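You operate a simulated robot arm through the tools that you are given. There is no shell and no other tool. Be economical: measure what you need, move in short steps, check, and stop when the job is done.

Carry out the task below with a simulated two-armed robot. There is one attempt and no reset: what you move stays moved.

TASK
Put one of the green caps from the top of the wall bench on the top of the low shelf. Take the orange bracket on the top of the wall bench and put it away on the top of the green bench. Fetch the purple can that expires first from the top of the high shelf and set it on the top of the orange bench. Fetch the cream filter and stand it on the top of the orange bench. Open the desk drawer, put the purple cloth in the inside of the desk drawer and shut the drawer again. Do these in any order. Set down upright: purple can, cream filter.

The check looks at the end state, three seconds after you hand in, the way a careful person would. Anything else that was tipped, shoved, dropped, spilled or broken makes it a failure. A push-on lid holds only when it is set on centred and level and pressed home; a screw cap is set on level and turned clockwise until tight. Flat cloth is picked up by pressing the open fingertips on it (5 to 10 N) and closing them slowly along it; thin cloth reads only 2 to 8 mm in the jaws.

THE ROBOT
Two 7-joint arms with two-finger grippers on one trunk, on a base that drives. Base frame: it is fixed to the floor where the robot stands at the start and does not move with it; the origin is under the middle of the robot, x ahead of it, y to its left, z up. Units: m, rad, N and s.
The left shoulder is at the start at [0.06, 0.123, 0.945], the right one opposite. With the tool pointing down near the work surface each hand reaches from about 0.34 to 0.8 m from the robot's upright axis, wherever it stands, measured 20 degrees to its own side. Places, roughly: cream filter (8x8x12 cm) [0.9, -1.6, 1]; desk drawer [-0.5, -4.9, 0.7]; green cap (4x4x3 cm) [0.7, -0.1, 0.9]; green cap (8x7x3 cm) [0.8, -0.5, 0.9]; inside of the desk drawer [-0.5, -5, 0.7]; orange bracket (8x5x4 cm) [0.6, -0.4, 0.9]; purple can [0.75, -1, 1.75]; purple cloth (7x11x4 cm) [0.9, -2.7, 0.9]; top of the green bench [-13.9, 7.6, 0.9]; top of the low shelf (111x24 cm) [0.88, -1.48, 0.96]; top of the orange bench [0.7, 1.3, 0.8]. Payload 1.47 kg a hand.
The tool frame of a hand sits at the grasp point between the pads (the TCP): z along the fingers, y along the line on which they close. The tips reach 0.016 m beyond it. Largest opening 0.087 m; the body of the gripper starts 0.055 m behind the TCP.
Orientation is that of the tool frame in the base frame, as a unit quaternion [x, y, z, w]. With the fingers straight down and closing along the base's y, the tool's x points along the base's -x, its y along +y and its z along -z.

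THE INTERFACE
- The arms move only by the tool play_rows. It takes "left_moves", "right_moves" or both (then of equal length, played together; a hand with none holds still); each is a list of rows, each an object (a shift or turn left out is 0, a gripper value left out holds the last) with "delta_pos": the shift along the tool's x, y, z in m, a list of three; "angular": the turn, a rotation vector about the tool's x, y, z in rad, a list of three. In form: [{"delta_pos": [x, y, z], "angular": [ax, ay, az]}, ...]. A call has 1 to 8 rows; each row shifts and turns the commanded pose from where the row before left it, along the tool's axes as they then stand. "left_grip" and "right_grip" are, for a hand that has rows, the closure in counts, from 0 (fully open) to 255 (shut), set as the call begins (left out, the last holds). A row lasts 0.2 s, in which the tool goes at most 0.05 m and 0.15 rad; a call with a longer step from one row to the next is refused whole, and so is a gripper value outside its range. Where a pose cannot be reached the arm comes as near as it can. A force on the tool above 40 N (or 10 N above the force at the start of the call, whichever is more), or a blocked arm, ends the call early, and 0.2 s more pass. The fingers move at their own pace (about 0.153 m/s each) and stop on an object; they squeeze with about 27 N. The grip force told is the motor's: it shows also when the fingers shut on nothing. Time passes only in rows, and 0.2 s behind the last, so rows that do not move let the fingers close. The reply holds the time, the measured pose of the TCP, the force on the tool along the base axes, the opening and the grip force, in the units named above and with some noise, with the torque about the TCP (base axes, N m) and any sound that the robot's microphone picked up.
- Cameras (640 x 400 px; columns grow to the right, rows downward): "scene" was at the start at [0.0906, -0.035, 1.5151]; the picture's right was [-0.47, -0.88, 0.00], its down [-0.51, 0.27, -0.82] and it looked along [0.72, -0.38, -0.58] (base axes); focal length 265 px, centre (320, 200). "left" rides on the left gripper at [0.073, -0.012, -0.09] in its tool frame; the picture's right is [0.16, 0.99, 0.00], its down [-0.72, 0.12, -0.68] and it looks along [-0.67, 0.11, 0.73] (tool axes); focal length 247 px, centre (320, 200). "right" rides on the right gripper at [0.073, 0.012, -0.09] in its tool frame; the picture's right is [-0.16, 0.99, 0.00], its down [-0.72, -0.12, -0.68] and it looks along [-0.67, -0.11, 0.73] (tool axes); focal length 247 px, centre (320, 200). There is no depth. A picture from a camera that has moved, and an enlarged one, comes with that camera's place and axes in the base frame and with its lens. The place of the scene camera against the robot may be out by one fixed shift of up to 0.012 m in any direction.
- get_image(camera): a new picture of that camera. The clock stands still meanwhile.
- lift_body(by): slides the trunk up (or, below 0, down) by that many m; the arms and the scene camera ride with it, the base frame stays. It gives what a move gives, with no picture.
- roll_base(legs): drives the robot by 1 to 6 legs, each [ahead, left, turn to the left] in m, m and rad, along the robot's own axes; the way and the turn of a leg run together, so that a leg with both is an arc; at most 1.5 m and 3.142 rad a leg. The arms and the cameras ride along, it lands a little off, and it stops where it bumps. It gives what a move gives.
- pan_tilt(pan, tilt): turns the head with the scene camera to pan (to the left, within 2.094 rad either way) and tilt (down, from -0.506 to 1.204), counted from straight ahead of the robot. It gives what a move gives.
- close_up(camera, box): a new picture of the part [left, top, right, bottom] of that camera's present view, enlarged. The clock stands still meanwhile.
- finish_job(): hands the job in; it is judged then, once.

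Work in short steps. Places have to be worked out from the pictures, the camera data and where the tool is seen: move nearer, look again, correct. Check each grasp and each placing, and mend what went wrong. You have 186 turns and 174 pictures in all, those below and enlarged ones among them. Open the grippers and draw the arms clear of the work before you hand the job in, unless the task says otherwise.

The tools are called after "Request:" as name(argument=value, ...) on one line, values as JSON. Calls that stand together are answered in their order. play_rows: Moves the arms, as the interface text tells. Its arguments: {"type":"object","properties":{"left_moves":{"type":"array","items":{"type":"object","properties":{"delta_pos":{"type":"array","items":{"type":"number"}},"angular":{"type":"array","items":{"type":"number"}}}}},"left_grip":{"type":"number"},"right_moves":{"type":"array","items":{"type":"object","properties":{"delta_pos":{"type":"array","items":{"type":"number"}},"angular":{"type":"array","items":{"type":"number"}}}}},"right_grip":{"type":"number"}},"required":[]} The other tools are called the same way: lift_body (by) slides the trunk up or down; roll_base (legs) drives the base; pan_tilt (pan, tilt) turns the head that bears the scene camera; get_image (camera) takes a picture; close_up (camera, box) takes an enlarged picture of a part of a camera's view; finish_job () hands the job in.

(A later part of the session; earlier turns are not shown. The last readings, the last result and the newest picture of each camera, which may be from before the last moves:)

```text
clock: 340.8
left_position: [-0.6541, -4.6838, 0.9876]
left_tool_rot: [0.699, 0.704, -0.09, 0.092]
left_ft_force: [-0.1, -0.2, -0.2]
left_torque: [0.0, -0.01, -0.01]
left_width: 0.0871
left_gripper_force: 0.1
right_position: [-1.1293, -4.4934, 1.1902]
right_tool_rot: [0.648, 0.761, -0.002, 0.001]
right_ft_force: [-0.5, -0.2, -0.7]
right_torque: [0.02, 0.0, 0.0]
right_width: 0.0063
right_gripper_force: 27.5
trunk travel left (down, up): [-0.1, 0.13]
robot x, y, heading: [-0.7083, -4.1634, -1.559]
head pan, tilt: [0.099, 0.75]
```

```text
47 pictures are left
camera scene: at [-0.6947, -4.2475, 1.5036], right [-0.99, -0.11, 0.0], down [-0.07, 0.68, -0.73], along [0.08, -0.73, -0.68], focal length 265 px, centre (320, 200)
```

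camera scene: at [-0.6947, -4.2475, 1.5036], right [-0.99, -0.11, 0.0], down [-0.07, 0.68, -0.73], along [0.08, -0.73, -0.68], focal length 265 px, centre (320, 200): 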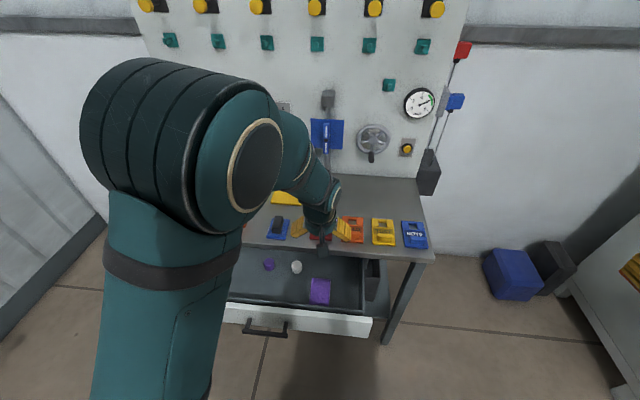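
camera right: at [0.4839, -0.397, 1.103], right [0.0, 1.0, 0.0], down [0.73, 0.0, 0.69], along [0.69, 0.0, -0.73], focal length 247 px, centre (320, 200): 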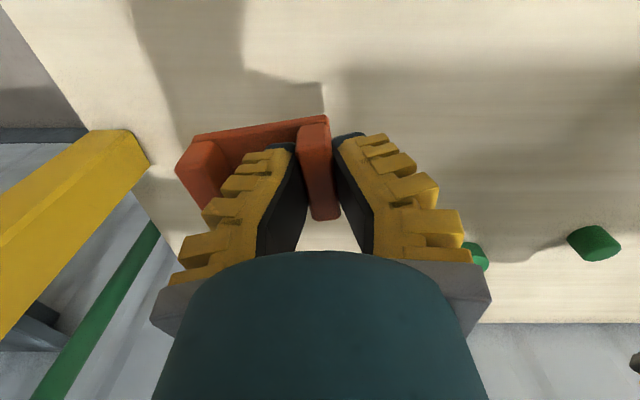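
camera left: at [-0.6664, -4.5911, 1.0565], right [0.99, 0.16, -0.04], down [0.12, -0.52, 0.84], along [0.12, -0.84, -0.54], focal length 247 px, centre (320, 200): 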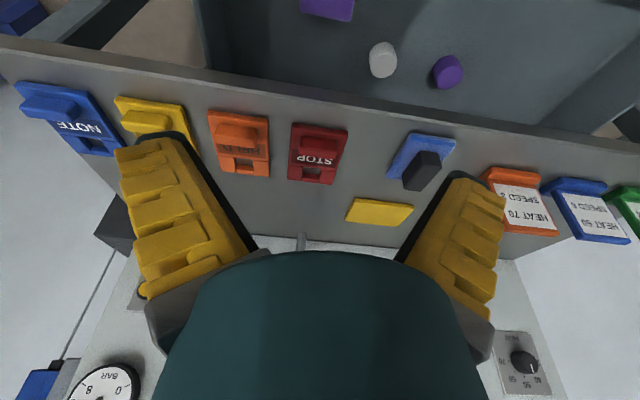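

The cloth lies flat in the drawer, and the other items are untouched. Now to shut it: I back off and set the hand to the pose used for the handle, fingers closed.

Request:
roll_base(legs=[[-0.4, 0, 0]])

Request:
play_rows(left_moves=[{"angular": [0, 0.125, 0]}, {"angular": [0, 0.125, 0]}, {"angular": [0, 0, -0.15]}, {"angular": [0, 0, -0.15]}, {"angular": [0, 0, -0.15]}, {"angular": [0, 0, -0.15]}, {"angular": [0, 0, -0.15]}, {"angular": [0, 0, -0.15]}], left_grip=255)

Request:
play_rows(left_moves=[{"angular": [0, 0, -0.15]}, {"angular": [0, 0, -0.15]}, {"angular": [0, 0, -0.15]}, {"angular": [0, 0, -0.15]}, {"angular": [0, 0, -0.07]}, {"angular": [0.145, 0, 0]}, {"angular": [0.145, 0, 0]}, {"angular": [0.145, 0, 0]}])

Request:
play_rows(left_moves=[{"angular": [0.145, 0, 0]}, {"angular": [0.145, 0, 0]}, {"angular": [0.145, 0, 0]}, {"angular": [0.145, 0, 0]}, {"angular": [0.145, 0, 0]}, {"angular": [0.145, 0, 0]}])

```text
clock: 343.3
left_position: [-0.6598, -4.2806, 0.9877]
left_tool_rot: [0.7, 0.702, -0.09, 0.093]
left_ft_force: [-0.3, 0.3, -1.1]
left_torque: [-0.03, 0.0, 0.02]
left_width: 0.0871
left_gripper_force: 0.1
right_position: [-1.1325, -4.0878, 1.1905]
right_tool_rot: [0.651, 0.759, -0.003, 0.002]
right_ft_force: [0.2, 0.3, -0.6]
right_torque: [0.0, 0.0, -0.03]
right_width: 0.0063
right_gripper_force: 26.9
trunk travel left (down, up): [-0.1, 0.13]
robot x, y, heading: [-0.7105, -3.7638, -1.562]
head pan, tilt: [0.099, 0.75]
```

```text
clock: 345.1
left_position: [-0.6598, -4.2819, 0.9874]
left_tool_rot: [0.327, 0.945, -0.004, 0.004]
left_ft_force: [-0.6, 0.0, 0.8]
left_torque: [0.0, 0.04, -0.03]
left_width: 0.0
left_gripper_force: 26.8
right_position: [-1.1322, -4.0895, 1.1909]
right_tool_rot: [0.651, 0.759, -0.002, 0.001]
right_ft_force: [-0.2, 0.5, -0.6]
right_torque: [0.02, -0.01, -0.01]
right_width: 0.0062
right_gripper_force: 26.7
trunk travel left (down, up): [-0.1, 0.13]
robot x, y, heading: [-0.7092, -3.7626, -1.568]
head pan, tilt: [0.099, 0.75]
```

```text
clock: 346.9
left_position: [-0.6577, -4.2811, 0.9878]
left_tool_rot: [-0.002, 0.975, -0.222, 0.002]
left_ft_force: [-0.5, 0.1, 0.3]
left_torque: [0.03, 0.02, -0.01]
left_width: 0.0
left_gripper_force: 27.0
right_position: [-1.1334, -4.0891, 1.1898]
right_tool_rot: [0.651, 0.759, -0.002, 0.001]
right_ft_force: [-0.3, 0.6, 0.3]
right_torque: [0.0, 0.01, -0.01]
right_width: 0.0062
right_gripper_force: 26.6
trunk travel left (down, up): [-0.1, 0.13]
robot x, y, heading: [-0.7064, -3.7597, -1.567]
head pan, tilt: [0.099, 0.75]
```

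```text
clock: 348.3
left_position: [-0.6582, -4.283, 0.9874]
left_tool_rot: [0.0, 0.791, -0.612, 0.002]
left_ft_force: [-0.2, 0.1, 0.3]
left_torque: [-0.02, -0.05, 0.02]
left_width: 0.0
left_gripper_force: 26.9
right_position: [-1.1334, -4.0893, 1.1908]
right_tool_rot: [0.651, 0.759, -0.002, 0.002]
right_ft_force: [-0.4, 0.2, -0.9]
right_torque: [0.01, -0.03, -0.04]
right_width: 0.0061
right_gripper_force: 26.6
trunk travel left (down, up): [-0.1, 0.13]
robot x, y, heading: [-0.7094, -3.7612, -1.567]
head pan, tilt: [0.099, 0.75]
```

I shift the hand to the drawer's centre line and lower to z≈0.757, above the handle bar.

Request:
play_rows(left_moves=[{"delta_pos": [-0.037, 0, 0]}, {"delta_pos": [-0.037, 0, 0]}, {"delta_pos": [-0.037, 0, 0]}, {"delta_pos": [-0.037, 0.02, 0.005]}, {"delta_pos": [0, 0.048, 0.0124]}, {"delta_pos": [0, 0.048, 0.0124]}, {"delta_pos": [0, 0.048, 0.0124]}, {"delta_pos": [0, 0.048, 0.0124]}])

Request:
get_image(camera="scene")

Request:
get_image(camera="left")

```text
clock: 350.1
left_position: [-0.5097, -4.2813, 0.769]
left_tool_rot: [-0.001, 0.791, -0.611, 0.002]
left_ft_force: [0.1, 0.2, 0.6]
left_torque: [0.01, -0.01, -0.02]
left_width: 0.0002
left_gripper_force: 26.8
right_position: [-1.1337, -4.0895, 1.1908]
right_tool_rot: [0.651, 0.759, -0.003, 0.002]
right_ft_force: [0.3, -1.3, -0.4]
right_torque: [0.03, -0.01, -0.03]
right_width: 0.0062
right_gripper_force: 27.0
trunk travel left (down, up): [-0.1, 0.13]
robot x, y, heading: [-0.7131, -3.756, -1.566]
head pan, tilt: [0.099, 0.75]
```

```text
46 pictures are left
camera scene: at [-0.6969, -3.8467, 1.5035], right [-0.99, -0.1, 0.0], down [-0.07, 0.68, -0.73], along [0.07, -0.73, -0.68], focal length 265 px, centre (320, 200)
```

scene: 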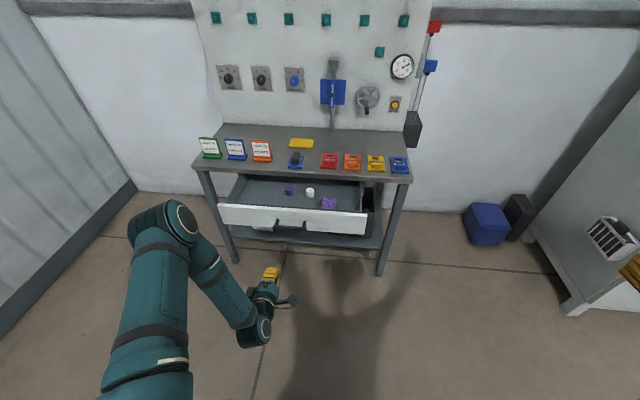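

```text
45 pictures are left
camera left: at [-0.5815, -4.1996, 0.8022], right [-0.16, 0.25, -0.96], down [0.72, 0.69, 0.06], along [0.67, -0.68, -0.29], focal length 247 px, centre (320, 200)
```

left: 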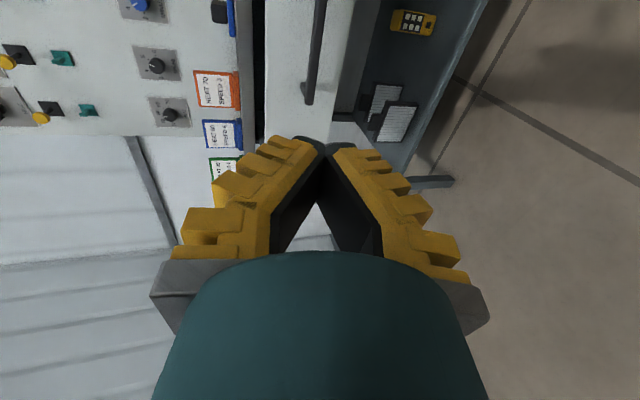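

The drawer face spans z≈0.65–0.767, bar at 0.71, so I lower 2.5 cm to push between. Then I drive forward 0.4 m, pushing the drawer most of the way.

Request:
play_rows(left_moves=[{"delta_pos": [0, 0.0242, 0.0062]}, {}])

Request:
roll_base(legs=[[0.22, 0, -0.005]])

Request:
get_image(camera="left")

```text
clock: 350.7
left_position: [-0.5098, -4.2798, 0.7426]
left_tool_rot: [0.0, 0.791, -0.611, 0.001]
left_ft_force: [0.3, 0.2, 0.6]
left_torque: [0.0, 0.03, -0.01]
left_width: 0.0
left_gripper_force: 27.1
right_position: [-1.135, -4.0886, 1.1905]
right_tool_rot: [0.65, 0.76, -0.002, 0.002]
right_ft_force: [0.5, 0.1, -0.9]
right_torque: [0.01, -0.03, 0.02]
right_width: 0.0062
right_gripper_force: 27.2
trunk travel left (down, up): [-0.1, 0.13]
robot x, y, heading: [-0.7082, -3.7579, -1.567]
head pan, tilt: [0.099, 0.75]
```

```text
clock: 352.4
left_position: [-0.5131, -4.504, 0.7419]
left_tool_rot: [0.003, 0.792, -0.611, 0.001]
left_ft_force: [0.5, 0.1, -0.3]
left_torque: [0.0, 0.01, -0.04]
left_width: 0.0
left_gripper_force: 26.5
right_position: [-1.1354, -4.3105, 1.1898]
right_tool_rot: [0.653, 0.757, -0.003, 0.002]
right_ft_force: [0.5, 0.4, -0.9]
right_torque: [0.06, -0.02, -0.02]
right_width: 0.0065
right_gripper_force: 26.7
trunk travel left (down, up): [-0.1, 0.13]
robot x, y, heading: [-0.709, -3.9812, -1.573]
head pan, tilt: [0.099, 0.75]
```

```text
44 pictures are left
camera left: at [-0.5847, -4.4215, 0.7766], right [-0.15, 0.25, -0.96], down [0.73, 0.69, 0.06], along [0.67, -0.68, -0.29], focal length 247 px, centre (320, 200)
```

left: 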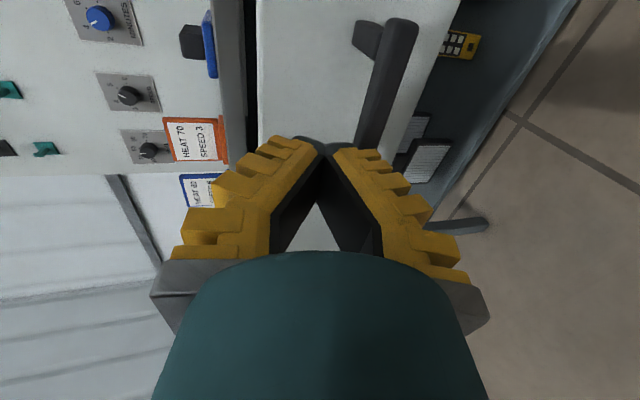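

The tips are right above the bar, before the face. I drive on 0.19 m to push.

Request:
roll_base(legs=[[0.19, 0, 0]])

Request:
get_image(camera="left")

Request:
get_image(camera="scene")

```text
clock: 354.0
left_position: [-0.5136, -4.6945, 0.7432]
left_tool_rot: [0.002, 0.791, -0.612, -0.001]
left_ft_force: [2.4, 0.8, 6.2]
left_torque: [0.16, 0.09, -0.05]
left_width: 0.0001
left_gripper_force: 27.4
right_position: [-1.1361, -4.4992, 1.1896]
right_tool_rot: [0.653, 0.758, -0.002, 0.002]
right_ft_force: [-0.9, 0.7, -1.0]
right_torque: [0.02, -0.01, 0.0]
right_width: 0.0062
right_gripper_force: 27.1
trunk travel left (down, up): [-0.1, 0.13]
robot x, y, heading: [-0.7103, -4.1755, -1.577]
head pan, tilt: [0.099, 0.75]
```

```text
43 pictures are left
camera left: at [-0.5857, -4.6112, 0.777], right [-0.15, 0.25, -0.96], down [0.73, 0.68, 0.06], along [0.67, -0.68, -0.29], focal length 247 px, centre (320, 200)
```

left: 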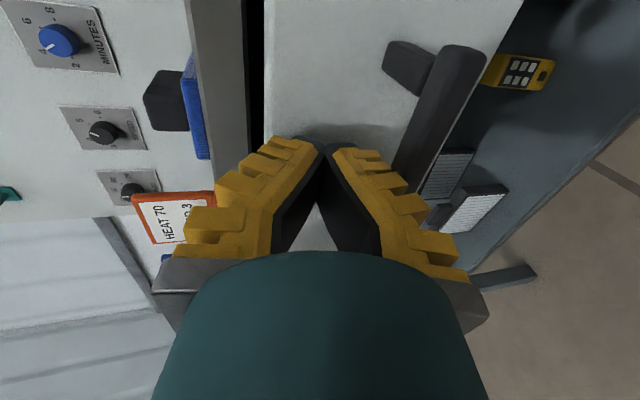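

```text
42 pictures are left
camera scene: at [-0.6986, -4.2589, 1.5035], right [-1.0, -0.1, 0.0], down [-0.07, 0.68, -0.73], along [0.07, -0.73, -0.68], focal length 265 px, centre (320, 200)
```

scene: 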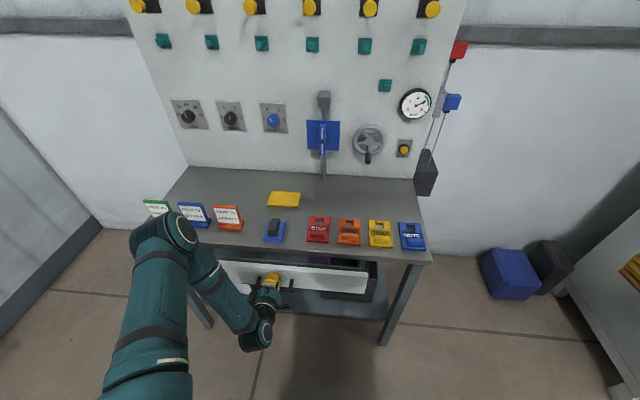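

Drawer is mostly in. I push 3 cm more with the base, then finish with small arm steps under force watch.

Request:
roll_base(legs=[[0.03, 0, 0]])

Request:
play_rows(left_moves=[{"delta_pos": [0, -0.0012, 0.0048]}, {"delta_pos": [0, -0.0012, 0.0048]}, {"delta_pos": [0, -0.0012, 0.0048]}, {"delta_pos": [0, -0.0012, 0.0048]}, {}])

Request:
get_image(camera="left")

```text
clock: 354.8
left_position: [-0.5143, -4.7237, 0.7443]
left_tool_rot: [0.002, 0.791, -0.612, 0.001]
left_ft_force: [2.9, 0.1, 10.3]
left_torque: [0.28, 0.08, -0.07]
left_width: 0.0002
left_gripper_force: 27.5
right_position: [-1.1373, -4.5294, 1.189]
right_tool_rot: [0.653, 0.757, -0.002, 0.001]
right_ft_force: [0.3, -0.7, -1.2]
right_torque: [0.08, -0.05, -0.01]
right_width: 0.0063
right_gripper_force: 27.3
trunk travel left (down, up): [-0.1, 0.13]
robot x, y, heading: [-0.7102, -4.1985, -1.571]
head pan, tilt: [0.099, 0.75]
```

```text
clock: 356.0
left_position: [-0.5131, -4.7437, 0.7435]
left_tool_rot: [0.002, 0.79, -0.613, 0.001]
left_ft_force: [0.1, -3.4, 8.2]
left_torque: [0.15, 0.11, 0.04]
left_width: 0.0
left_gripper_force: 27.6
right_position: [-1.1363, -4.5293, 1.1909]
right_tool_rot: [0.653, 0.757, -0.003, 0.001]
right_ft_force: [-0.2, 0.4, -0.5]
right_torque: [0.05, -0.04, 0.01]
right_width: 0.0061
right_gripper_force: 27.3
trunk travel left (down, up): [-0.1, 0.13]
robot x, y, heading: [-0.709, -4.1951, -1.575]
head pan, tilt: [0.099, 0.75]
```

```text
41 pictures are left
camera left: at [-0.5858, -4.6616, 0.7773], right [-0.15, 0.25, -0.96], down [0.73, 0.69, 0.06], along [0.67, -0.69, -0.28], focal length 247 px, centre (320, 200)
```

left: 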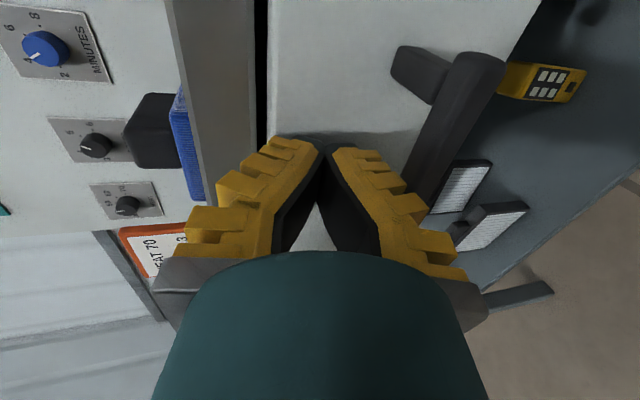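

No firm stop yet; I keep pushing in small steps.

Request:
play_rows(left_moves=[{"delta_pos": [0, -0.0012, 0.0048]}, {"delta_pos": [0, -0.0012, 0.0048]}, {"delta_pos": [0, -0.0012, 0.0048]}, {"delta_pos": [0, -0.0012, 0.0048]}, {}])

Request:
play_rows(left_moves=[{"delta_pos": [0, -0.0012, 0.0048]}, {"delta_pos": [0, -0.0012, 0.0048]}, {"delta_pos": [0, -0.0012, 0.0048]}, {}])

Request:
get_image(camera="scene")

```text
clock: 357.2
left_position: [-0.5144, -4.7582, 0.7426]
left_tool_rot: [0.002, 0.792, -0.611, 0.0]
left_ft_force: [1.0, 16.8, 18.2]
left_torque: [0.75, 0.27, -0.16]
left_width: 0.0062
left_gripper_force: 27.6
right_position: [-1.1354, -4.5251, 1.1919]
right_tool_rot: [0.652, 0.758, -0.003, 0.002]
right_ft_force: [-0.4, 1.0, -0.7]
right_torque: [0.0, -0.02, 0.0]
right_width: 0.0061
right_gripper_force: 26.9
trunk travel left (down, up): [-0.1, 0.13]
robot x, y, heading: [-0.7087, -4.2009, -1.571]
head pan, tilt: [0.099, 0.75]
stopped in row 5 (left hand): the force on the tool passed its limit at 41 N (the readings are from after the stop); the commanded pose is now the measured one
```

```text
clock: 357.6
left_position: [-0.5145, -4.7579, 0.7431]
left_tool_rot: [0.003, 0.793, -0.609, -0.002]
left_ft_force: [2.5, 19.6, 21.1]
left_torque: [0.81, 0.27, -0.17]
left_width: 0.0061
left_gripper_force: 27.0
right_position: [-1.1357, -4.5261, 1.1908]
right_tool_rot: [0.651, 0.759, -0.003, 0.002]
right_ft_force: [-0.8, 0.6, -0.8]
right_torque: [0.02, 0.02, 0.01]
right_width: 0.006
right_gripper_force: 27.1
trunk travel left (down, up): [-0.1, 0.13]
robot x, y, heading: [-0.7076, -4.2009, -1.567]
head pan, tilt: [0.099, 0.75]
stopped in row 1 (left hand): the force on the tool passed its limit at 44 N (the readings are from after the stop); the commanded pose is now the measured one
```

```text
40 pictures are left
camera scene: at [-0.6986, -4.2841, 1.5038], right [-1.0, -0.1, 0.0], down [-0.07, 0.68, -0.73], along [0.07, -0.73, -0.68], focal length 265 px, centre (320, 200)
```

scene: 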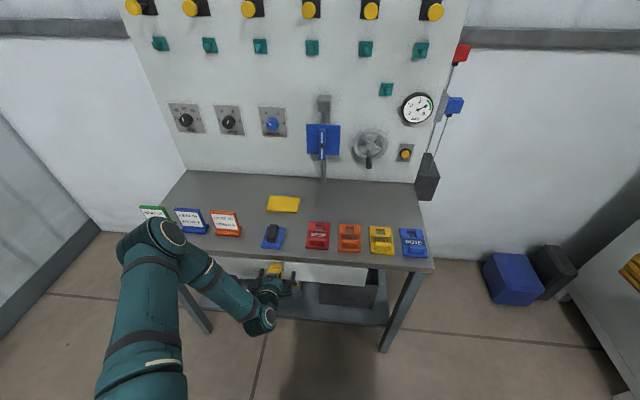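

Firm stop: the drawer seems shut. I back off and verify.

Request:
roll_base(legs=[[-0.6, 0, 0]])

Request:
pan_tilt(pan=0.0, tilt=0.5)

Request:
close_up(camera="scene", box=[180, 130, 420, 280])

```text
clock: 361.0
left_position: [-0.5118, -4.1633, 0.7411]
left_tool_rot: [0.0, 0.793, -0.609, 0.002]
left_ft_force: [0.1, 0.2, 0.4]
left_torque: [0.02, 0.0, 0.03]
left_width: 0.0001
left_gripper_force: 28.0
right_position: [-1.1342, -3.9348, 1.1902]
right_tool_rot: [0.65, 0.76, -0.003, 0.001]
right_ft_force: [0.1, -1.1, -0.3]
right_torque: [-0.01, -0.02, 0.0]
right_width: 0.006
right_gripper_force: 26.9
trunk travel left (down, up): [-0.1, 0.13]
robot x, y, heading: [-0.7072, -3.6086, -1.567]
head pan, tilt: [0.099, 0.75]
```

```text
clock: 361.8
left_position: [-0.5121, -4.1655, 0.7401]
left_tool_rot: [0.0, 0.794, -0.608, 0.002]
left_ft_force: [0.5, -0.2, -0.4]
left_torque: [-0.02, 0.0, 0.0]
left_width: 0.0001
left_gripper_force: 27.6
right_position: [-1.1354, -3.936, 1.1901]
right_tool_rot: [0.65, 0.76, -0.002, 0.002]
right_ft_force: [-0.8, -0.2, 0.1]
right_torque: [-0.01, -0.03, 0.0]
right_width: 0.0062
right_gripper_force: 26.8
trunk travel left (down, up): [-0.1, 0.13]
robot x, y, heading: [-0.7096, -3.6061, -1.568]
head pan, tilt: [0.0, 0.499]
```

```text
2.67 times, centred on (300, 205) of scene
camera zoom: at [-0.7067, -3.7008, 1.5254], right [-1.0, 0.0, 0.0], down [0.0, 0.48, -0.88], along [0.0, -0.88, -0.48], focal length 707 px, centre (373, 187)
```

zoom: 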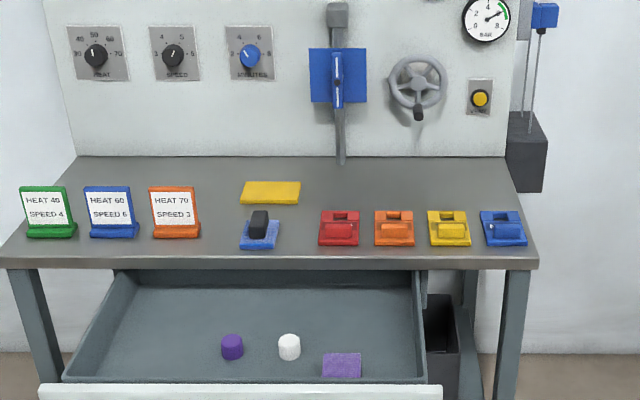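

The closed fingertips had wedged onto the bar and pulled the drawer open again (now ~0.28 m), contents fine. This time I push with the fingers spread above and below the bar, so nothing can catch.

Request:
play_rows(left_moves=[{"delta_pos": [0, 0.0252, 0.0064]}, {}, {}], left_grip=95)

Request:
roll_base(legs=[[0.23, 0, 0]])

Request:
get_image(camera="left")

```text
clock: 362.6
left_position: [-0.51, -4.1634, 0.7138]
left_tool_rot: [0.0, 0.794, -0.607, 0.001]
left_ft_force: [0.1, -0.1, 0.0]
left_torque: [0.0, -0.02, -0.03]
left_width: 0.0594
left_gripper_force: 3.6
right_position: [-1.1356, -3.9356, 1.1902]
right_tool_rot: [0.65, 0.76, -0.002, 0.001]
right_ft_force: [-0.1, 0.1, -0.6]
right_torque: [0.02, -0.01, 0.0]
right_width: 0.0063
right_gripper_force: 27.1
trunk travel left (down, up): [-0.1, 0.13]
robot x, y, heading: [-0.7109, -3.6035, -1.568]
head pan, tilt: [0.0, 0.499]
```

```text
clock: 364.3
left_position: [-0.5098, -4.3946, 0.7135]
left_tool_rot: [0.001, 0.794, -0.608, 0.001]
left_ft_force: [-0.1, 0.5, 0.1]
left_torque: [-0.01, 0.0, 0.0]
left_width: 0.0596
left_gripper_force: 3.2
right_position: [-1.1332, -4.1658, 1.189]
right_tool_rot: [0.65, 0.76, -0.002, 0.001]
right_ft_force: [-0.3, 0.2, -1.0]
right_torque: [0.02, -0.01, -0.02]
right_width: 0.0061
right_gripper_force: 26.7
trunk travel left (down, up): [-0.1, 0.13]
robot x, y, heading: [-0.7079, -3.8344, -1.568]
head pan, tilt: [0.0, 0.499]
```

```text
38 pictures are left
camera left: at [-0.5824, -4.3123, 0.7489], right [-0.16, 0.26, -0.95], down [0.72, 0.69, 0.07], along [0.67, -0.68, -0.29], focal length 247 px, centre (320, 200)
```

left: 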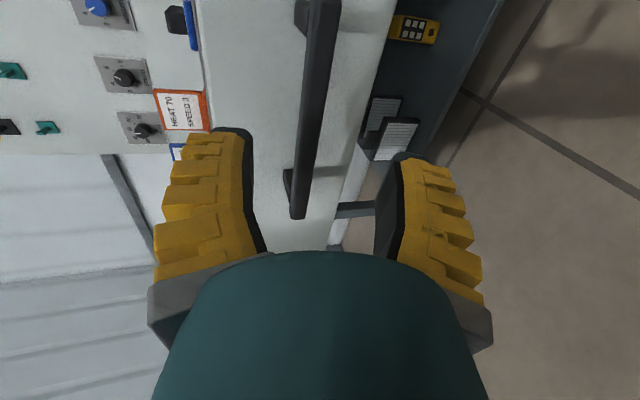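

The lower finger would pass under the drawer face; I narrow the jaw to about 4 cm and advance.

Request:
play_rows(left_moves=[{"delta_pos": [0, -0.002, 0]}, {}, {}], left_grip=150)

Request:
roll_base(legs=[[0.08, 0, 0]])

Request:
get_image(camera="left")

```text
clock: 365.1
left_position: [-0.5098, -4.3948, 0.7168]
left_tool_rot: [0.0, 0.794, -0.608, 0.0]
left_ft_force: [0.4, 0.0, 0.7]
left_torque: [-0.01, -0.02, 0.01]
left_width: 0.0415
left_gripper_force: 4.5
right_position: [-1.1338, -4.165, 1.1902]
right_tool_rot: [0.651, 0.759, -0.002, 0.002]
right_ft_force: [0.3, 1.0, 0.0]
right_torque: [0.0, -0.01, 0.01]
right_width: 0.0059
right_gripper_force: 27.4
trunk travel left (down, up): [-0.1, 0.13]
robot x, y, heading: [-0.7092, -3.8371, -1.569]
head pan, tilt: [0.0, 0.499]
```

```text
clock: 366.2
left_position: [-0.5087, -4.4746, 0.7151]
left_tool_rot: [0.0, 0.794, -0.608, 0.001]
left_ft_force: [0.1, 0.1, -0.2]
left_torque: [0.0, 0.02, -0.02]
left_width: 0.0418
left_gripper_force: 4.3
right_position: [-1.134, -4.2478, 1.1882]
right_tool_rot: [0.651, 0.759, -0.002, 0.001]
right_ft_force: [0.1, -0.4, -0.1]
right_torque: [0.08, 0.01, 0.01]
right_width: 0.006
right_gripper_force: 26.6
trunk travel left (down, up): [-0.1, 0.13]
robot x, y, heading: [-0.7072, -3.9189, -1.567]
head pan, tilt: [0.0, 0.499]
```

```text
37 pictures are left
camera left: at [-0.5814, -4.393, 0.7504], right [-0.16, 0.26, -0.95], down [0.72, 0.69, 0.07], along [0.67, -0.68, -0.29], focal length 247 px, centre (320, 200)
```

left: 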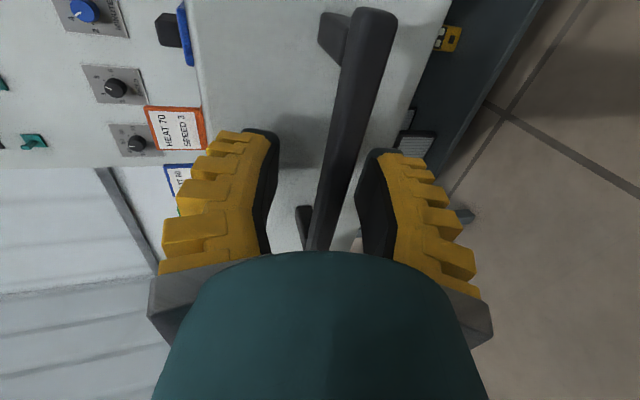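

Fingers straddle the bar with both tips on the face. I push 0.24 m with the base.

Request:
roll_base(legs=[[0.24, 0, 0]])

Request:
play_rows(left_moves=[{"delta_pos": [0, -0.0013, 0.0048]}, {"delta_pos": [0, -0.0013, 0.0048]}, {"delta_pos": [0, -0.0013, 0.0048]}, {"delta_pos": [0, -0.0013, 0.0048]}, {"delta_pos": [0, -0.0013, 0.0048]}, {"delta_pos": [0, -0.0013, 0.0048]}])

Request:
get_image(camera="left")

```text
clock: 367.9
left_position: [-0.5085, -4.7123, 0.7152]
left_tool_rot: [0.0, 0.794, -0.608, 0.001]
left_ft_force: [0.2, 0.1, -0.3]
left_torque: [0.0, 0.0, 0.04]
left_width: 0.0415
left_gripper_force: 3.7
right_position: [-1.132, -4.4833, 1.1892]
right_tool_rot: [0.651, 0.759, -0.002, 0.001]
right_ft_force: [-0.3, -1.0, -0.5]
right_torque: [0.04, 0.0, 0.04]
right_width: 0.0061
right_gripper_force: 27.0
trunk travel left (down, up): [-0.1, 0.13]
robot x, y, heading: [-0.707, -4.1565, -1.567]
head pan, tilt: [0.0, 0.499]
```

```text
clock: 369.3
left_position: [-0.5076, -4.7411, 0.7176]
left_tool_rot: [0.0, 0.794, -0.608, 0.002]
left_ft_force: [0.7, 0.0, 0.3]
left_torque: [0.0, 0.02, 0.03]
left_width: 0.0415
left_gripper_force: 4.6
right_position: [-1.1325, -4.4828, 1.1885]
right_tool_rot: [0.651, 0.759, -0.003, 0.002]
right_ft_force: [-0.1, -0.5, -0.8]
right_torque: [0.01, -0.04, 0.0]
right_width: 0.0063
right_gripper_force: 27.6
trunk travel left (down, up): [-0.1, 0.13]
robot x, y, heading: [-0.7113, -4.1522, -1.567]
head pan, tilt: [0.0, 0.499]
```

```text
36 pictures are left
camera left: at [-0.581, -4.6589, 0.7512], right [-0.16, 0.26, -0.95], down [0.72, 0.69, 0.07], along [0.67, -0.68, -0.29], focal length 247 px, centre (320, 200)
```

left: 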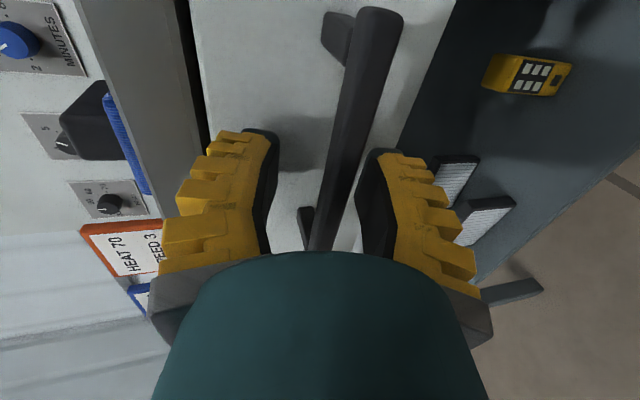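

The drawer glides along. I push to the stop in small steps.

Request:
play_rows(left_moves=[{"delta_pos": [0, -0.0013, 0.0048]}, {"delta_pos": [0, -0.0013, 0.0048]}, {"delta_pos": [0, -0.0013, 0.0048]}, {"delta_pos": [0, -0.0013, 0.0048]}, {}, {}])

```text
clock: 370.4
left_position: [-0.5087, -4.7529, 0.7154]
left_tool_rot: [0.001, 0.796, -0.605, -0.001]
left_ft_force: [0.4, 24.8, 9.2]
left_torque: [-0.97, -0.01, 0.0]
left_width: 0.0481
left_gripper_force: 7.6
right_position: [-1.1326, -4.4796, 1.1895]
right_tool_rot: [0.65, 0.76, -0.002, 0.001]
right_ft_force: [0.2, -0.2, -0.3]
right_torque: [-0.01, -0.01, 0.0]
right_width: 0.0063
right_gripper_force: 26.4
trunk travel left (down, up): [-0.1, 0.13]
robot x, y, heading: [-0.7053, -4.1557, -1.564]
head pan, tilt: [0.0, 0.499]
stopped in row 5 (left hand): the force on the tool passed its limit at 45 N (the readings are from after the stop); the commanded pose is now the measured one
```

Firm stop at 45 N. I widen the jaw slightly and back off 0.1 m, then check that the drawer stays.

Request:
play_rows(left_moves=[{"delta_pos": [0, 0, -0.004]}, {}, {}], left_grip=110)

Request:
roll_base(legs=[[-0.12, 0, 0]])

Request:
get_image(camera="left")

```text
clock: 371.2
left_position: [-0.509, -4.7523, 0.7166]
left_tool_rot: [0.001, 0.795, -0.606, 0.0]
left_ft_force: [-0.2, 10.2, -5.3]
left_torque: [-0.22, -0.02, -0.04]
left_width: 0.0521
left_gripper_force: 0.0
right_position: [-1.1313, -4.4819, 1.1893]
right_tool_rot: [0.65, 0.76, -0.002, 0.002]
right_ft_force: [0.5, 0.3, -0.1]
right_torque: [0.01, -0.05, -0.03]
right_width: 0.0062
right_gripper_force: 26.5
trunk travel left (down, up): [-0.1, 0.13]
robot x, y, heading: [-0.7085, -4.1533, -1.562]
head pan, tilt: [0.0, 0.499]
```

```text
clock: 372.4
left_position: [-0.5085, -4.6322, 0.7165]
left_tool_rot: [0.0, 0.795, -0.607, 0.0]
left_ft_force: [-0.1, -0.8, 0.2]
left_torque: [0.01, 0.0, -0.01]
left_width: 0.0551
left_gripper_force: 3.3
right_position: [-1.1324, -4.3598, 1.1906]
right_tool_rot: [0.65, 0.76, -0.003, 0.001]
right_ft_force: [0.2, 0.5, -0.5]
right_torque: [-0.03, -0.03, -0.01]
right_width: 0.0062
right_gripper_force: 26.8
trunk travel left (down, up): [-0.1, 0.13]
robot x, y, heading: [-0.7124, -4.0325, -1.563]
head pan, tilt: [0.0, 0.499]
```

```text
35 pictures are left
camera left: at [-0.5809, -4.5495, 0.7517], right [-0.16, 0.26, -0.95], down [0.72, 0.69, 0.07], along [0.67, -0.68, -0.3], focal length 247 px, centre (320, 200)
```

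left: 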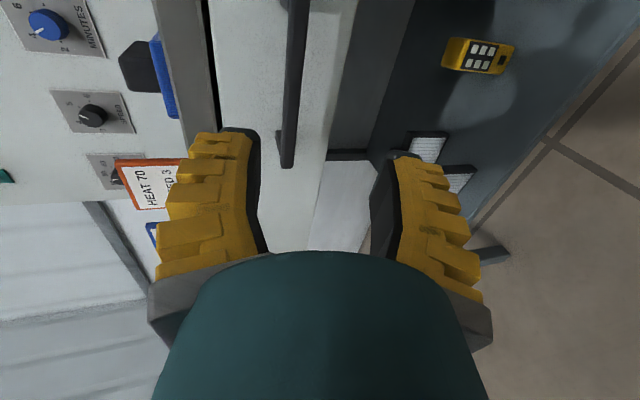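

The bar is back at y≈-4.73, its shut position. I back off further, verify from the head, and restore the hand.

Request:
roll_base(legs=[[-0.6, 0, 0]])

Request:
close_up(camera="scene", box=[180, 120, 420, 270])

Request:
play_rows(left_moves=[{"angular": [-0.145, 0, 0], "delta_pos": [0, -0.04, 0]}, {"angular": [-0.145, 0, 0], "delta_pos": [0, -0.04, 0]}, {"angular": [-0.145, 0, 0], "delta_pos": [0, -0.04, 0]}, {"angular": [-0.145, 0, 0], "delta_pos": [0, -0.04, 0]}, {"angular": [-0.145, 0, 0], "delta_pos": [0, 0.03, -0.03]}, {"angular": [-0.145, 0, 0], "delta_pos": [0, 0.03, -0.03]}, {"angular": [-0.145, 0, 0], "delta_pos": [0, 0.03, -0.03]}, {"angular": [-0.145, 0, 0], "delta_pos": [0, 0.03, -0.03]}], left_grip=255)

Request:
play_rows(left_moves=[{"angular": [-0.14, 0, 0], "delta_pos": [0, 0.03, -0.03]}, {"angular": [0, 0, 0.15]}, {"angular": [0, 0, 0.15]}, {"angular": [0, 0, 0.15]}, {"angular": [0, 0, 0.15]}, {"angular": [0, 0, 0.15]}, {"angular": [0, 0, 0.15]}, {"angular": [0, 0, 0.15]}])

Request:
play_rows(left_moves=[{"angular": [0, 0, 0.15]}, {"angular": [0, 0, 0.15]}, {"angular": [0, 0, 0.15]}, {"angular": [0, 0, 0.07]}, {"delta_pos": [0.045, 0, -0.02]}, {"delta_pos": [0.045, 0, -0.02]}, {"delta_pos": [0.045, 0, -0.02]}])

```text
clock: 375.8
left_position: [-0.5119, -4.0437, 0.7162]
left_tool_rot: [0.0, 0.796, -0.605, 0.0]
left_ft_force: [0.1, 0.2, 0.2]
left_torque: [0.02, 0.0, 0.01]
left_width: 0.0548
left_gripper_force: 3.4
right_position: [-1.1354, -3.7719, 1.1897]
right_tool_rot: [0.65, 0.76, -0.003, 0.001]
right_ft_force: [0.7, -0.2, -0.1]
right_torque: [-0.01, -0.01, 0.02]
right_width: 0.0061
right_gripper_force: 26.7
trunk travel left (down, up): [-0.1, 0.13]
robot x, y, heading: [-0.7107, -3.4462, -1.571]
head pan, tilt: [0.0, 0.499]
```

```text
2.67 times, centred on (300, 195) of scene
camera zoom: at [-0.7078, -3.5376, 1.5256], right [-1.0, 0.0, 0.0], down [0.0, 0.48, -0.88], along [0.0, -0.88, -0.48], focal length 707 px, centre (373, 213)
```

zoom: 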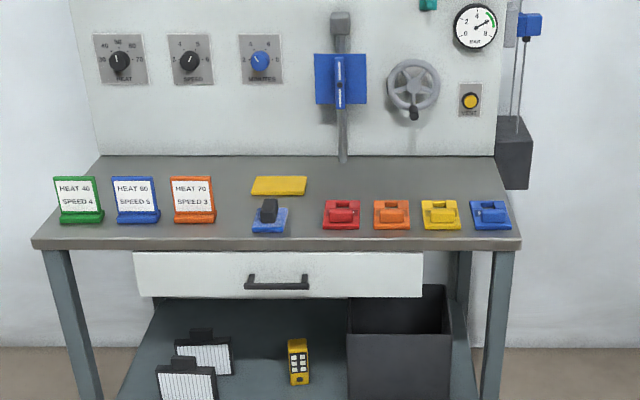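

```text
clock: 377.6
left_position: [-0.5126, -3.9543, 0.9033]
left_tool_rot: [0.0, 0.998, -0.069, 0.0]
left_ft_force: [-0.1, 0.2, 1.1]
left_torque: [-0.03, 0.0, 0.0]
left_width: 0.0
left_gripper_force: 27.0
right_position: [-1.1355, -3.7722, 1.1897]
right_tool_rot: [0.65, 0.76, -0.002, 0.002]
right_ft_force: [0.4, -0.2, -0.4]
right_torque: [0.04, 0.01, 0.0]
right_width: 0.0059
right_gripper_force: 27.1
trunk travel left (down, up): [-0.1, 0.13]
robot x, y, heading: [-0.7126, -3.445, -1.564]
head pan, tilt: [0.0, 0.499]
```

```text
clock: 379.4
left_position: [-0.5117, -3.9214, 0.9271]
left_tool_rot: [0.503, 0.864, -0.001, 0.001]
left_ft_force: [0.3, 0.0, 0.2]
left_torque: [0.02, 0.02, -0.03]
left_width: 0.0002
left_gripper_force: 27.2
right_position: [-1.1348, -3.7723, 1.1901]
right_tool_rot: [0.651, 0.759, -0.002, 0.002]
right_ft_force: [-0.7, -0.5, -0.9]
right_torque: [0.0, -0.02, -0.01]
right_width: 0.0062
right_gripper_force: 27.2
trunk travel left (down, up): [-0.1, 0.13]
robot x, y, heading: [-0.7123, -3.4424, -1.565]
head pan, tilt: [0.0, 0.499]
```

```text
clock: 380.9
left_position: [-0.5117, -3.7823, 0.9898]
left_tool_rot: [0.707, 0.707, -0.001, 0.001]
left_ft_force: [-0.3, 0.4, 0.1]
left_torque: [-0.02, 0.01, 0.03]
left_width: 0.0002
left_gripper_force: 26.8
right_position: [-1.1349, -3.771, 1.1902]
right_tool_rot: [0.651, 0.759, -0.003, 0.002]
right_ft_force: [-1.5, 1.5, 0.5]
right_torque: [-0.04, -0.02, 0.02]
right_width: 0.0061
right_gripper_force: 27.2
trunk travel left (down, up): [-0.1, 0.13]
robot x, y, heading: [-0.7113, -3.4444, -1.57]
head pan, tilt: [0.0, 0.499]
```

The drawer is shut with everything on the desk in place. Last: the bracket to the green bench far off. I turn to face -x and look for the way.

Request:
roll_base(legs=[[0, 0, -1.571]])

Request:
pan_tilt(pan=-0.4, tilt=0.1)

Request:
get_image(camera="scene")

```text
clock: 385.1
left_position: [-1.0495, -3.6466, 0.9898]
left_tool_rot: [1.0, 0.007, -0.001, 0.0]
left_ft_force: [-0.6, -0.1, -0.4]
left_torque: [0.0, -0.03, 0.0]
left_width: 0.0
left_gripper_force: 26.5
right_position: [-1.0468, -3.0227, 1.1901]
right_tool_rot: [0.996, 0.084, -0.002, -0.001]
right_ft_force: [-0.5, -1.1, -1.1]
right_torque: [-0.02, 0.01, 0.0]
right_width: 0.006
right_gripper_force: 27.6
trunk travel left (down, up): [-0.1, 0.13]
robot x, y, heading: [-0.7087, -3.4443, -3.128]
head pan, tilt: [0.0, 0.499]
```

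```text
clock: 386.0
left_position: [-1.0487, -3.6472, 0.9904]
left_tool_rot: [1.0, 0.007, -0.001, 0.0]
left_ft_force: [0.0, -0.3, 0.2]
left_torque: [-0.04, -0.05, 0.02]
left_width: 0.0
left_gripper_force: 26.8
right_position: [-1.0462, -3.0237, 1.1896]
right_tool_rot: [0.996, 0.084, -0.002, -0.001]
right_ft_force: [0.3, 0.1, -0.4]
right_torque: [-0.03, 0.04, 0.02]
right_width: 0.0062
right_gripper_force: 27.1
trunk travel left (down, up): [-0.1, 0.13]
robot x, y, heading: [-0.7122, -3.4433, -3.122]
head pan, tilt: [-0.4, 0.099]
```

```text
33 pictures are left
camera scene: at [-0.8035, -3.403, 1.5625], right [0.37, 0.93, 0.0], down [0.09, -0.04, -0.99], along [-0.92, 0.37, -0.1], focal length 265 px, centre (320, 200)
```

scene: 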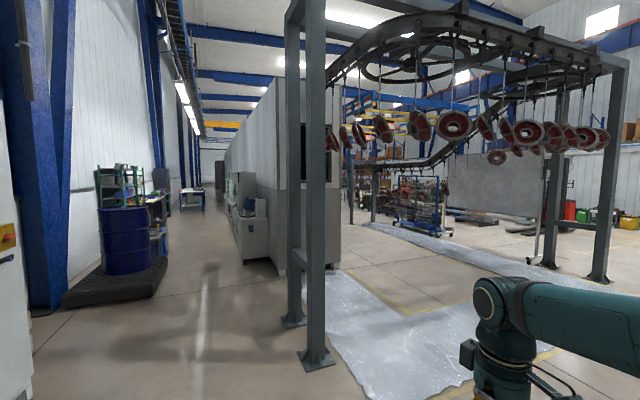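

A conveyor with hanging discs and a long booth stand ahead. I look further right, toward the bench's bearing.

Request:
pan_tilt(pan=-1.2, tilt=0.05)

Request:
get_image(camera="scene")

```text
clock: 387.1
left_position: [-1.0486, -3.6468, 0.9897]
left_tool_rot: [1.0, 0.007, -0.001, -0.001]
left_ft_force: [0.0, 0.0, -0.1]
left_torque: [0.05, 0.01, 0.01]
left_width: 0.0
left_gripper_force: 27.1
right_position: [-1.0458, -3.0235, 1.1905]
right_tool_rot: [0.996, 0.084, -0.003, -0.001]
right_ft_force: [0.2, -0.5, -0.7]
right_torque: [0.0, 0.01, -0.01]
right_width: 0.006
right_gripper_force: 26.7
trunk travel left (down, up): [-0.1, 0.13]
robot x, y, heading: [-0.7097, -3.4432, -3.125]
head pan, tilt: [-1.201, 0.051]
```

```text
32 pictures are left
camera scene: at [-0.7526, -3.353, 1.567], right [0.93, 0.38, 0.0], down [0.02, -0.05, -1.0], along [-0.38, 0.92, -0.05], focal length 265 px, centre (320, 200)
```

scene: 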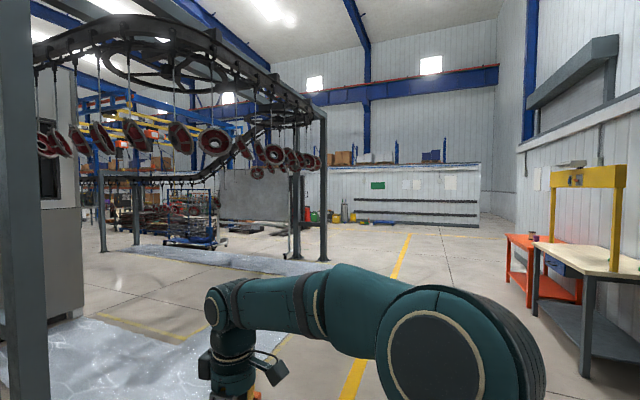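

The aisle along +y past the orange bench is open; the bench must be beyond the conveyor's far side. I drive sideways to about y=3.9 and look along -x.

Request:
roll_base(legs=[[0, -1.5, 0], [0, -1.5, 0], [0, -1.5, 0], [0, -1.5, 0], [0, -1.4, -0.016]])

Request:
pan_tilt(pan=-0.3, tilt=0.1)

Request:
get_image(camera="scene")

```text
clock: 451.4
left_position: [-1.1812, 3.7781, 0.9902]
left_tool_rot: [1.0, 0.011, 0.0, 0.0]
left_ft_force: [0.2, 0.0, 0.1]
left_torque: [-0.01, 0.01, -0.03]
left_width: 0.0
left_gripper_force: 26.6
right_position: [-1.1848, 4.4029, 1.1889]
right_tool_rot: [0.996, 0.089, -0.003, -0.001]
right_ft_force: [-0.6, -0.1, -0.3]
right_torque: [-0.01, 0.0, 0.01]
right_width: 0.0064
right_gripper_force: 26.9
trunk travel left (down, up): [-0.1, 0.13]
robot x, y, heading: [-0.8445, 3.9868, -3.113]
head pan, tilt: [-1.201, 0.051]
```

```text
clock: 452.6
left_position: [-1.1804, 3.778, 0.9892]
left_tool_rot: [1.0, 0.012, -0.001, 0.0]
left_ft_force: [0.4, 0.5, 0.4]
left_torque: [-0.04, 0.0, 0.01]
left_width: 0.0003
left_gripper_force: 27.3
right_position: [-1.1843, 4.4031, 1.1903]
right_tool_rot: [0.996, 0.089, -0.003, 0.0]
right_ft_force: [0.5, 0.6, -0.2]
right_torque: [-0.01, 0.0, 0.04]
right_width: 0.0064
right_gripper_force: 27.1
trunk travel left (down, up): [-0.1, 0.13]
robot x, y, heading: [-0.8461, 3.9828, -3.113]
head pan, tilt: [-0.3, 0.099]
```

```text
31 pictures are left
camera scene: at [-0.9407, 4.017, 1.5626], right [0.27, 0.96, 0.0], down [0.1, -0.03, -1.0], along [-0.96, 0.27, -0.1], focal length 265 px, centre (320, 200)
```

scene: 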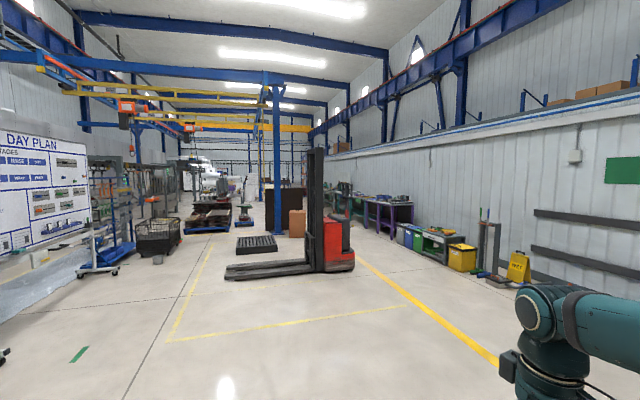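

The green bench should appear right behind the stacker's mast. I zoom on that area.

Request:
close_up(camera="scene", box=[220, 150, 540, 300])

```text
2.00 times, centred on (380, 225) of scene
camera zoom: at [-0.9407, 4.017, 1.5626], right [0.27, 0.96, 0.0], down [0.1, -0.03, -1.0], along [-0.96, 0.27, -0.1], focal length 530 px, centre (200, 150)
```

zoom: 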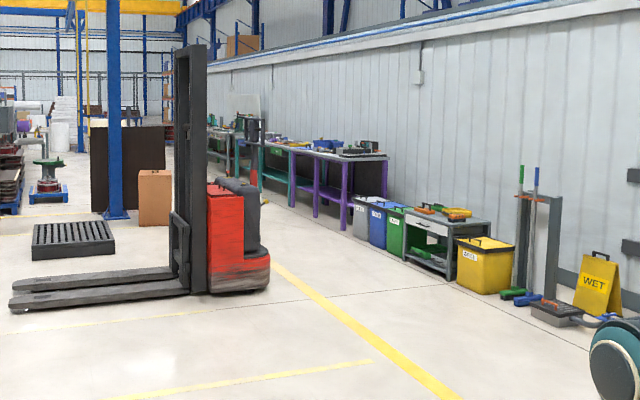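

The path: the 1.35 m corridor between the stacker (y≤5.8) and the bins (y≥7.1). I shift right to y≈6.4, go ahead to x≈-2 and look again.

Request:
roll_base(legs=[[0, -1.2, -0.028], [0, -1.2, 0], [1.2, 0, 0]])

Request:
pan_tilt(pan=0.0, tilt=0.15)

Request:
get_image(camera="scene")

```text
clock: 479.4
left_position: [-2.3926, 6.1833, 0.9897]
left_tool_rot: [1.0, 0.001, -0.001, 0.001]
left_ft_force: [0.4, -0.3, -0.1]
left_torque: [-0.01, 0.02, -0.01]
left_width: 0.0002
left_gripper_force: 26.7
right_position: [-2.3832, 6.8067, 1.1894]
right_tool_rot: [0.997, 0.078, -0.001, -0.001]
right_ft_force: [0.0, 0.1, -0.4]
right_torque: [-0.02, 0.0, -0.05]
right_width: 0.0064
right_gripper_force: 27.3
trunk travel left (down, up): [-0.1, 0.13]
robot x, y, heading: [-2.0532, 6.3839, -3.132]
head pan, tilt: [-0.3, 0.099]
```

```text
clock: 480.2
left_position: [-2.3934, 6.1836, 0.99]
left_tool_rot: [1.0, 0.0, -0.001, 0.0]
left_ft_force: [-0.8, 1.3, -0.9]
left_torque: [0.02, 0.01, 0.02]
left_width: 0.0
left_gripper_force: 27.0
right_position: [-2.3832, 6.8069, 1.1891]
right_tool_rot: [0.997, 0.079, -0.003, -0.001]
right_ft_force: [0.3, -0.2, -0.8]
right_torque: [0.0, 0.02, 0.04]
right_width: 0.0062
right_gripper_force: 27.4
trunk travel left (down, up): [-0.1, 0.13]
robot x, y, heading: [-2.0536, 6.3822, -3.136]
head pan, tilt: [0.0, 0.15]
```

```text
29 pictures are left
camera scene: at [-2.1527, 6.3889, 1.5579], right [-0.01, 1.0, 0.0], down [0.15, 0.0, -0.99], along [-0.99, -0.01, -0.15], focal length 265 px, centre (320, 200)
```

scene: 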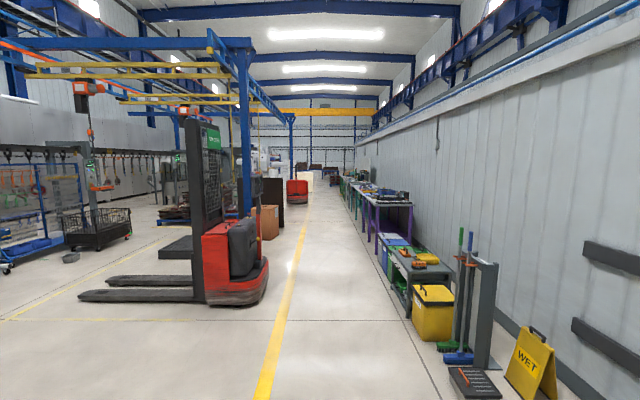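

Corridor from y≈5.76 to 7.25 is clear. I shift to y≈6.52 and drive 6 m ahead.

Request:
roll_base(legs=[[0, -0.13, -0.006], [1.5, 0, 0], [1.5, 0, 0], [1.5, 0, 0], [1.5, 0, 0]])

Request:
get_image(camera="scene")

```text
clock: 510.2
left_position: [-8.4117, 6.445, 0.9898]
left_tool_rot: [1.0, -0.026, -0.002, 0.0]
left_ft_force: [-0.3, 0.4, -0.4]
left_torque: [-0.02, 0.0, -0.02]
left_width: 0.0
left_gripper_force: 27.1
right_position: [-8.3688, 7.0668, 1.1893]
right_tool_rot: [0.999, 0.052, -0.003, 0.0]
right_ft_force: [0.1, -0.4, -0.8]
right_torque: [-0.05, 0.04, 0.01]
right_width: 0.0062
right_gripper_force: 27.0
trunk travel left (down, up): [-0.1, 0.13]
robot x, y, heading: [-8.0605, 6.6267, 3.096]
head pan, tilt: [0.0, 0.15]
```

```text
28 pictures are left
camera scene: at [-8.161, 6.6376, 1.5579], right [0.05, 1.0, 0.0], down [0.15, -0.01, -0.99], along [-0.99, 0.05, -0.15], focal length 265 px, centre (320, 200)
```

scene: 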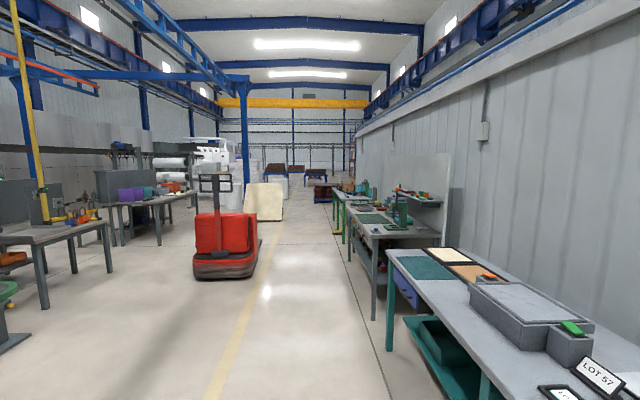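

The green-legged bench is further along the right wall near x≈-13.9. I correct heading and drive 5.2 m, then look at it.

Request:
roll_base(legs=[[0, 0.08, 0.045], [1.5, 0, 0], [1.5, 0, 0], [1.5, 0, 0], [0.7, 0, 0]])

Request:
pan_tilt(pan=-1.0, tilt=0.45)

Request:
get_image(camera="scene")

```text
clock: 536.0
left_position: [-13.5935, 6.3241, 0.9896]
left_tool_rot: [1.0, -0.002, -0.001, -0.001]
left_ft_force: [0.7, -0.4, 0.3]
left_torque: [-0.03, -0.01, 0.01]
left_width: 0.0
left_gripper_force: 26.8
right_position: [-13.5798, 6.9482, 1.1895]
right_tool_rot: [0.997, 0.076, -0.001, 0.0]
right_ft_force: [-0.1, 0.2, -0.7]
right_torque: [0.0, -0.02, -0.03]
right_width: 0.0061
right_gripper_force: 26.8
trunk travel left (down, up): [-0.1, 0.13]
robot x, y, heading: [-13.2521, 6.5223, -3.146]
head pan, tilt: [0.0, 0.15]
```

```text
clock: 537.3
left_position: [-13.594, 6.3237, 0.9885]
left_tool_rot: [1.0, -0.002, -0.001, 0.0]
left_ft_force: [-0.3, -0.5, -0.2]
left_torque: [0.0, 0.0, 0.0]
left_width: 0.0002
left_gripper_force: 26.7
right_position: [-13.5802, 6.9475, 1.1898]
right_tool_rot: [0.997, 0.076, -0.003, -0.001]
right_ft_force: [0.7, 0.4, -0.9]
right_torque: [-0.04, 0.0, 0.02]
right_width: 0.0064
right_gripper_force: 27.3
trunk travel left (down, up): [-0.1, 0.13]
robot x, y, heading: [-13.2478, 6.523, -3.136]
head pan, tilt: [-1.0, 0.45]
```

```text
27 pictures are left
camera scene: at [-13.3086, 6.605, 1.53], right [0.84, 0.54, 0.0], down [0.24, -0.37, -0.9], along [-0.49, 0.76, -0.44], focal length 265 px, centre (320, 200)
```

scene: 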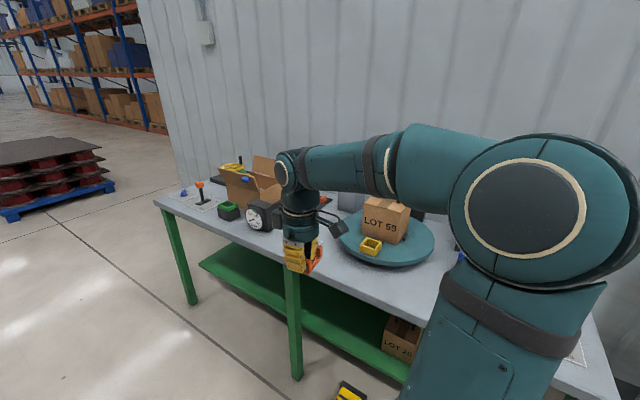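

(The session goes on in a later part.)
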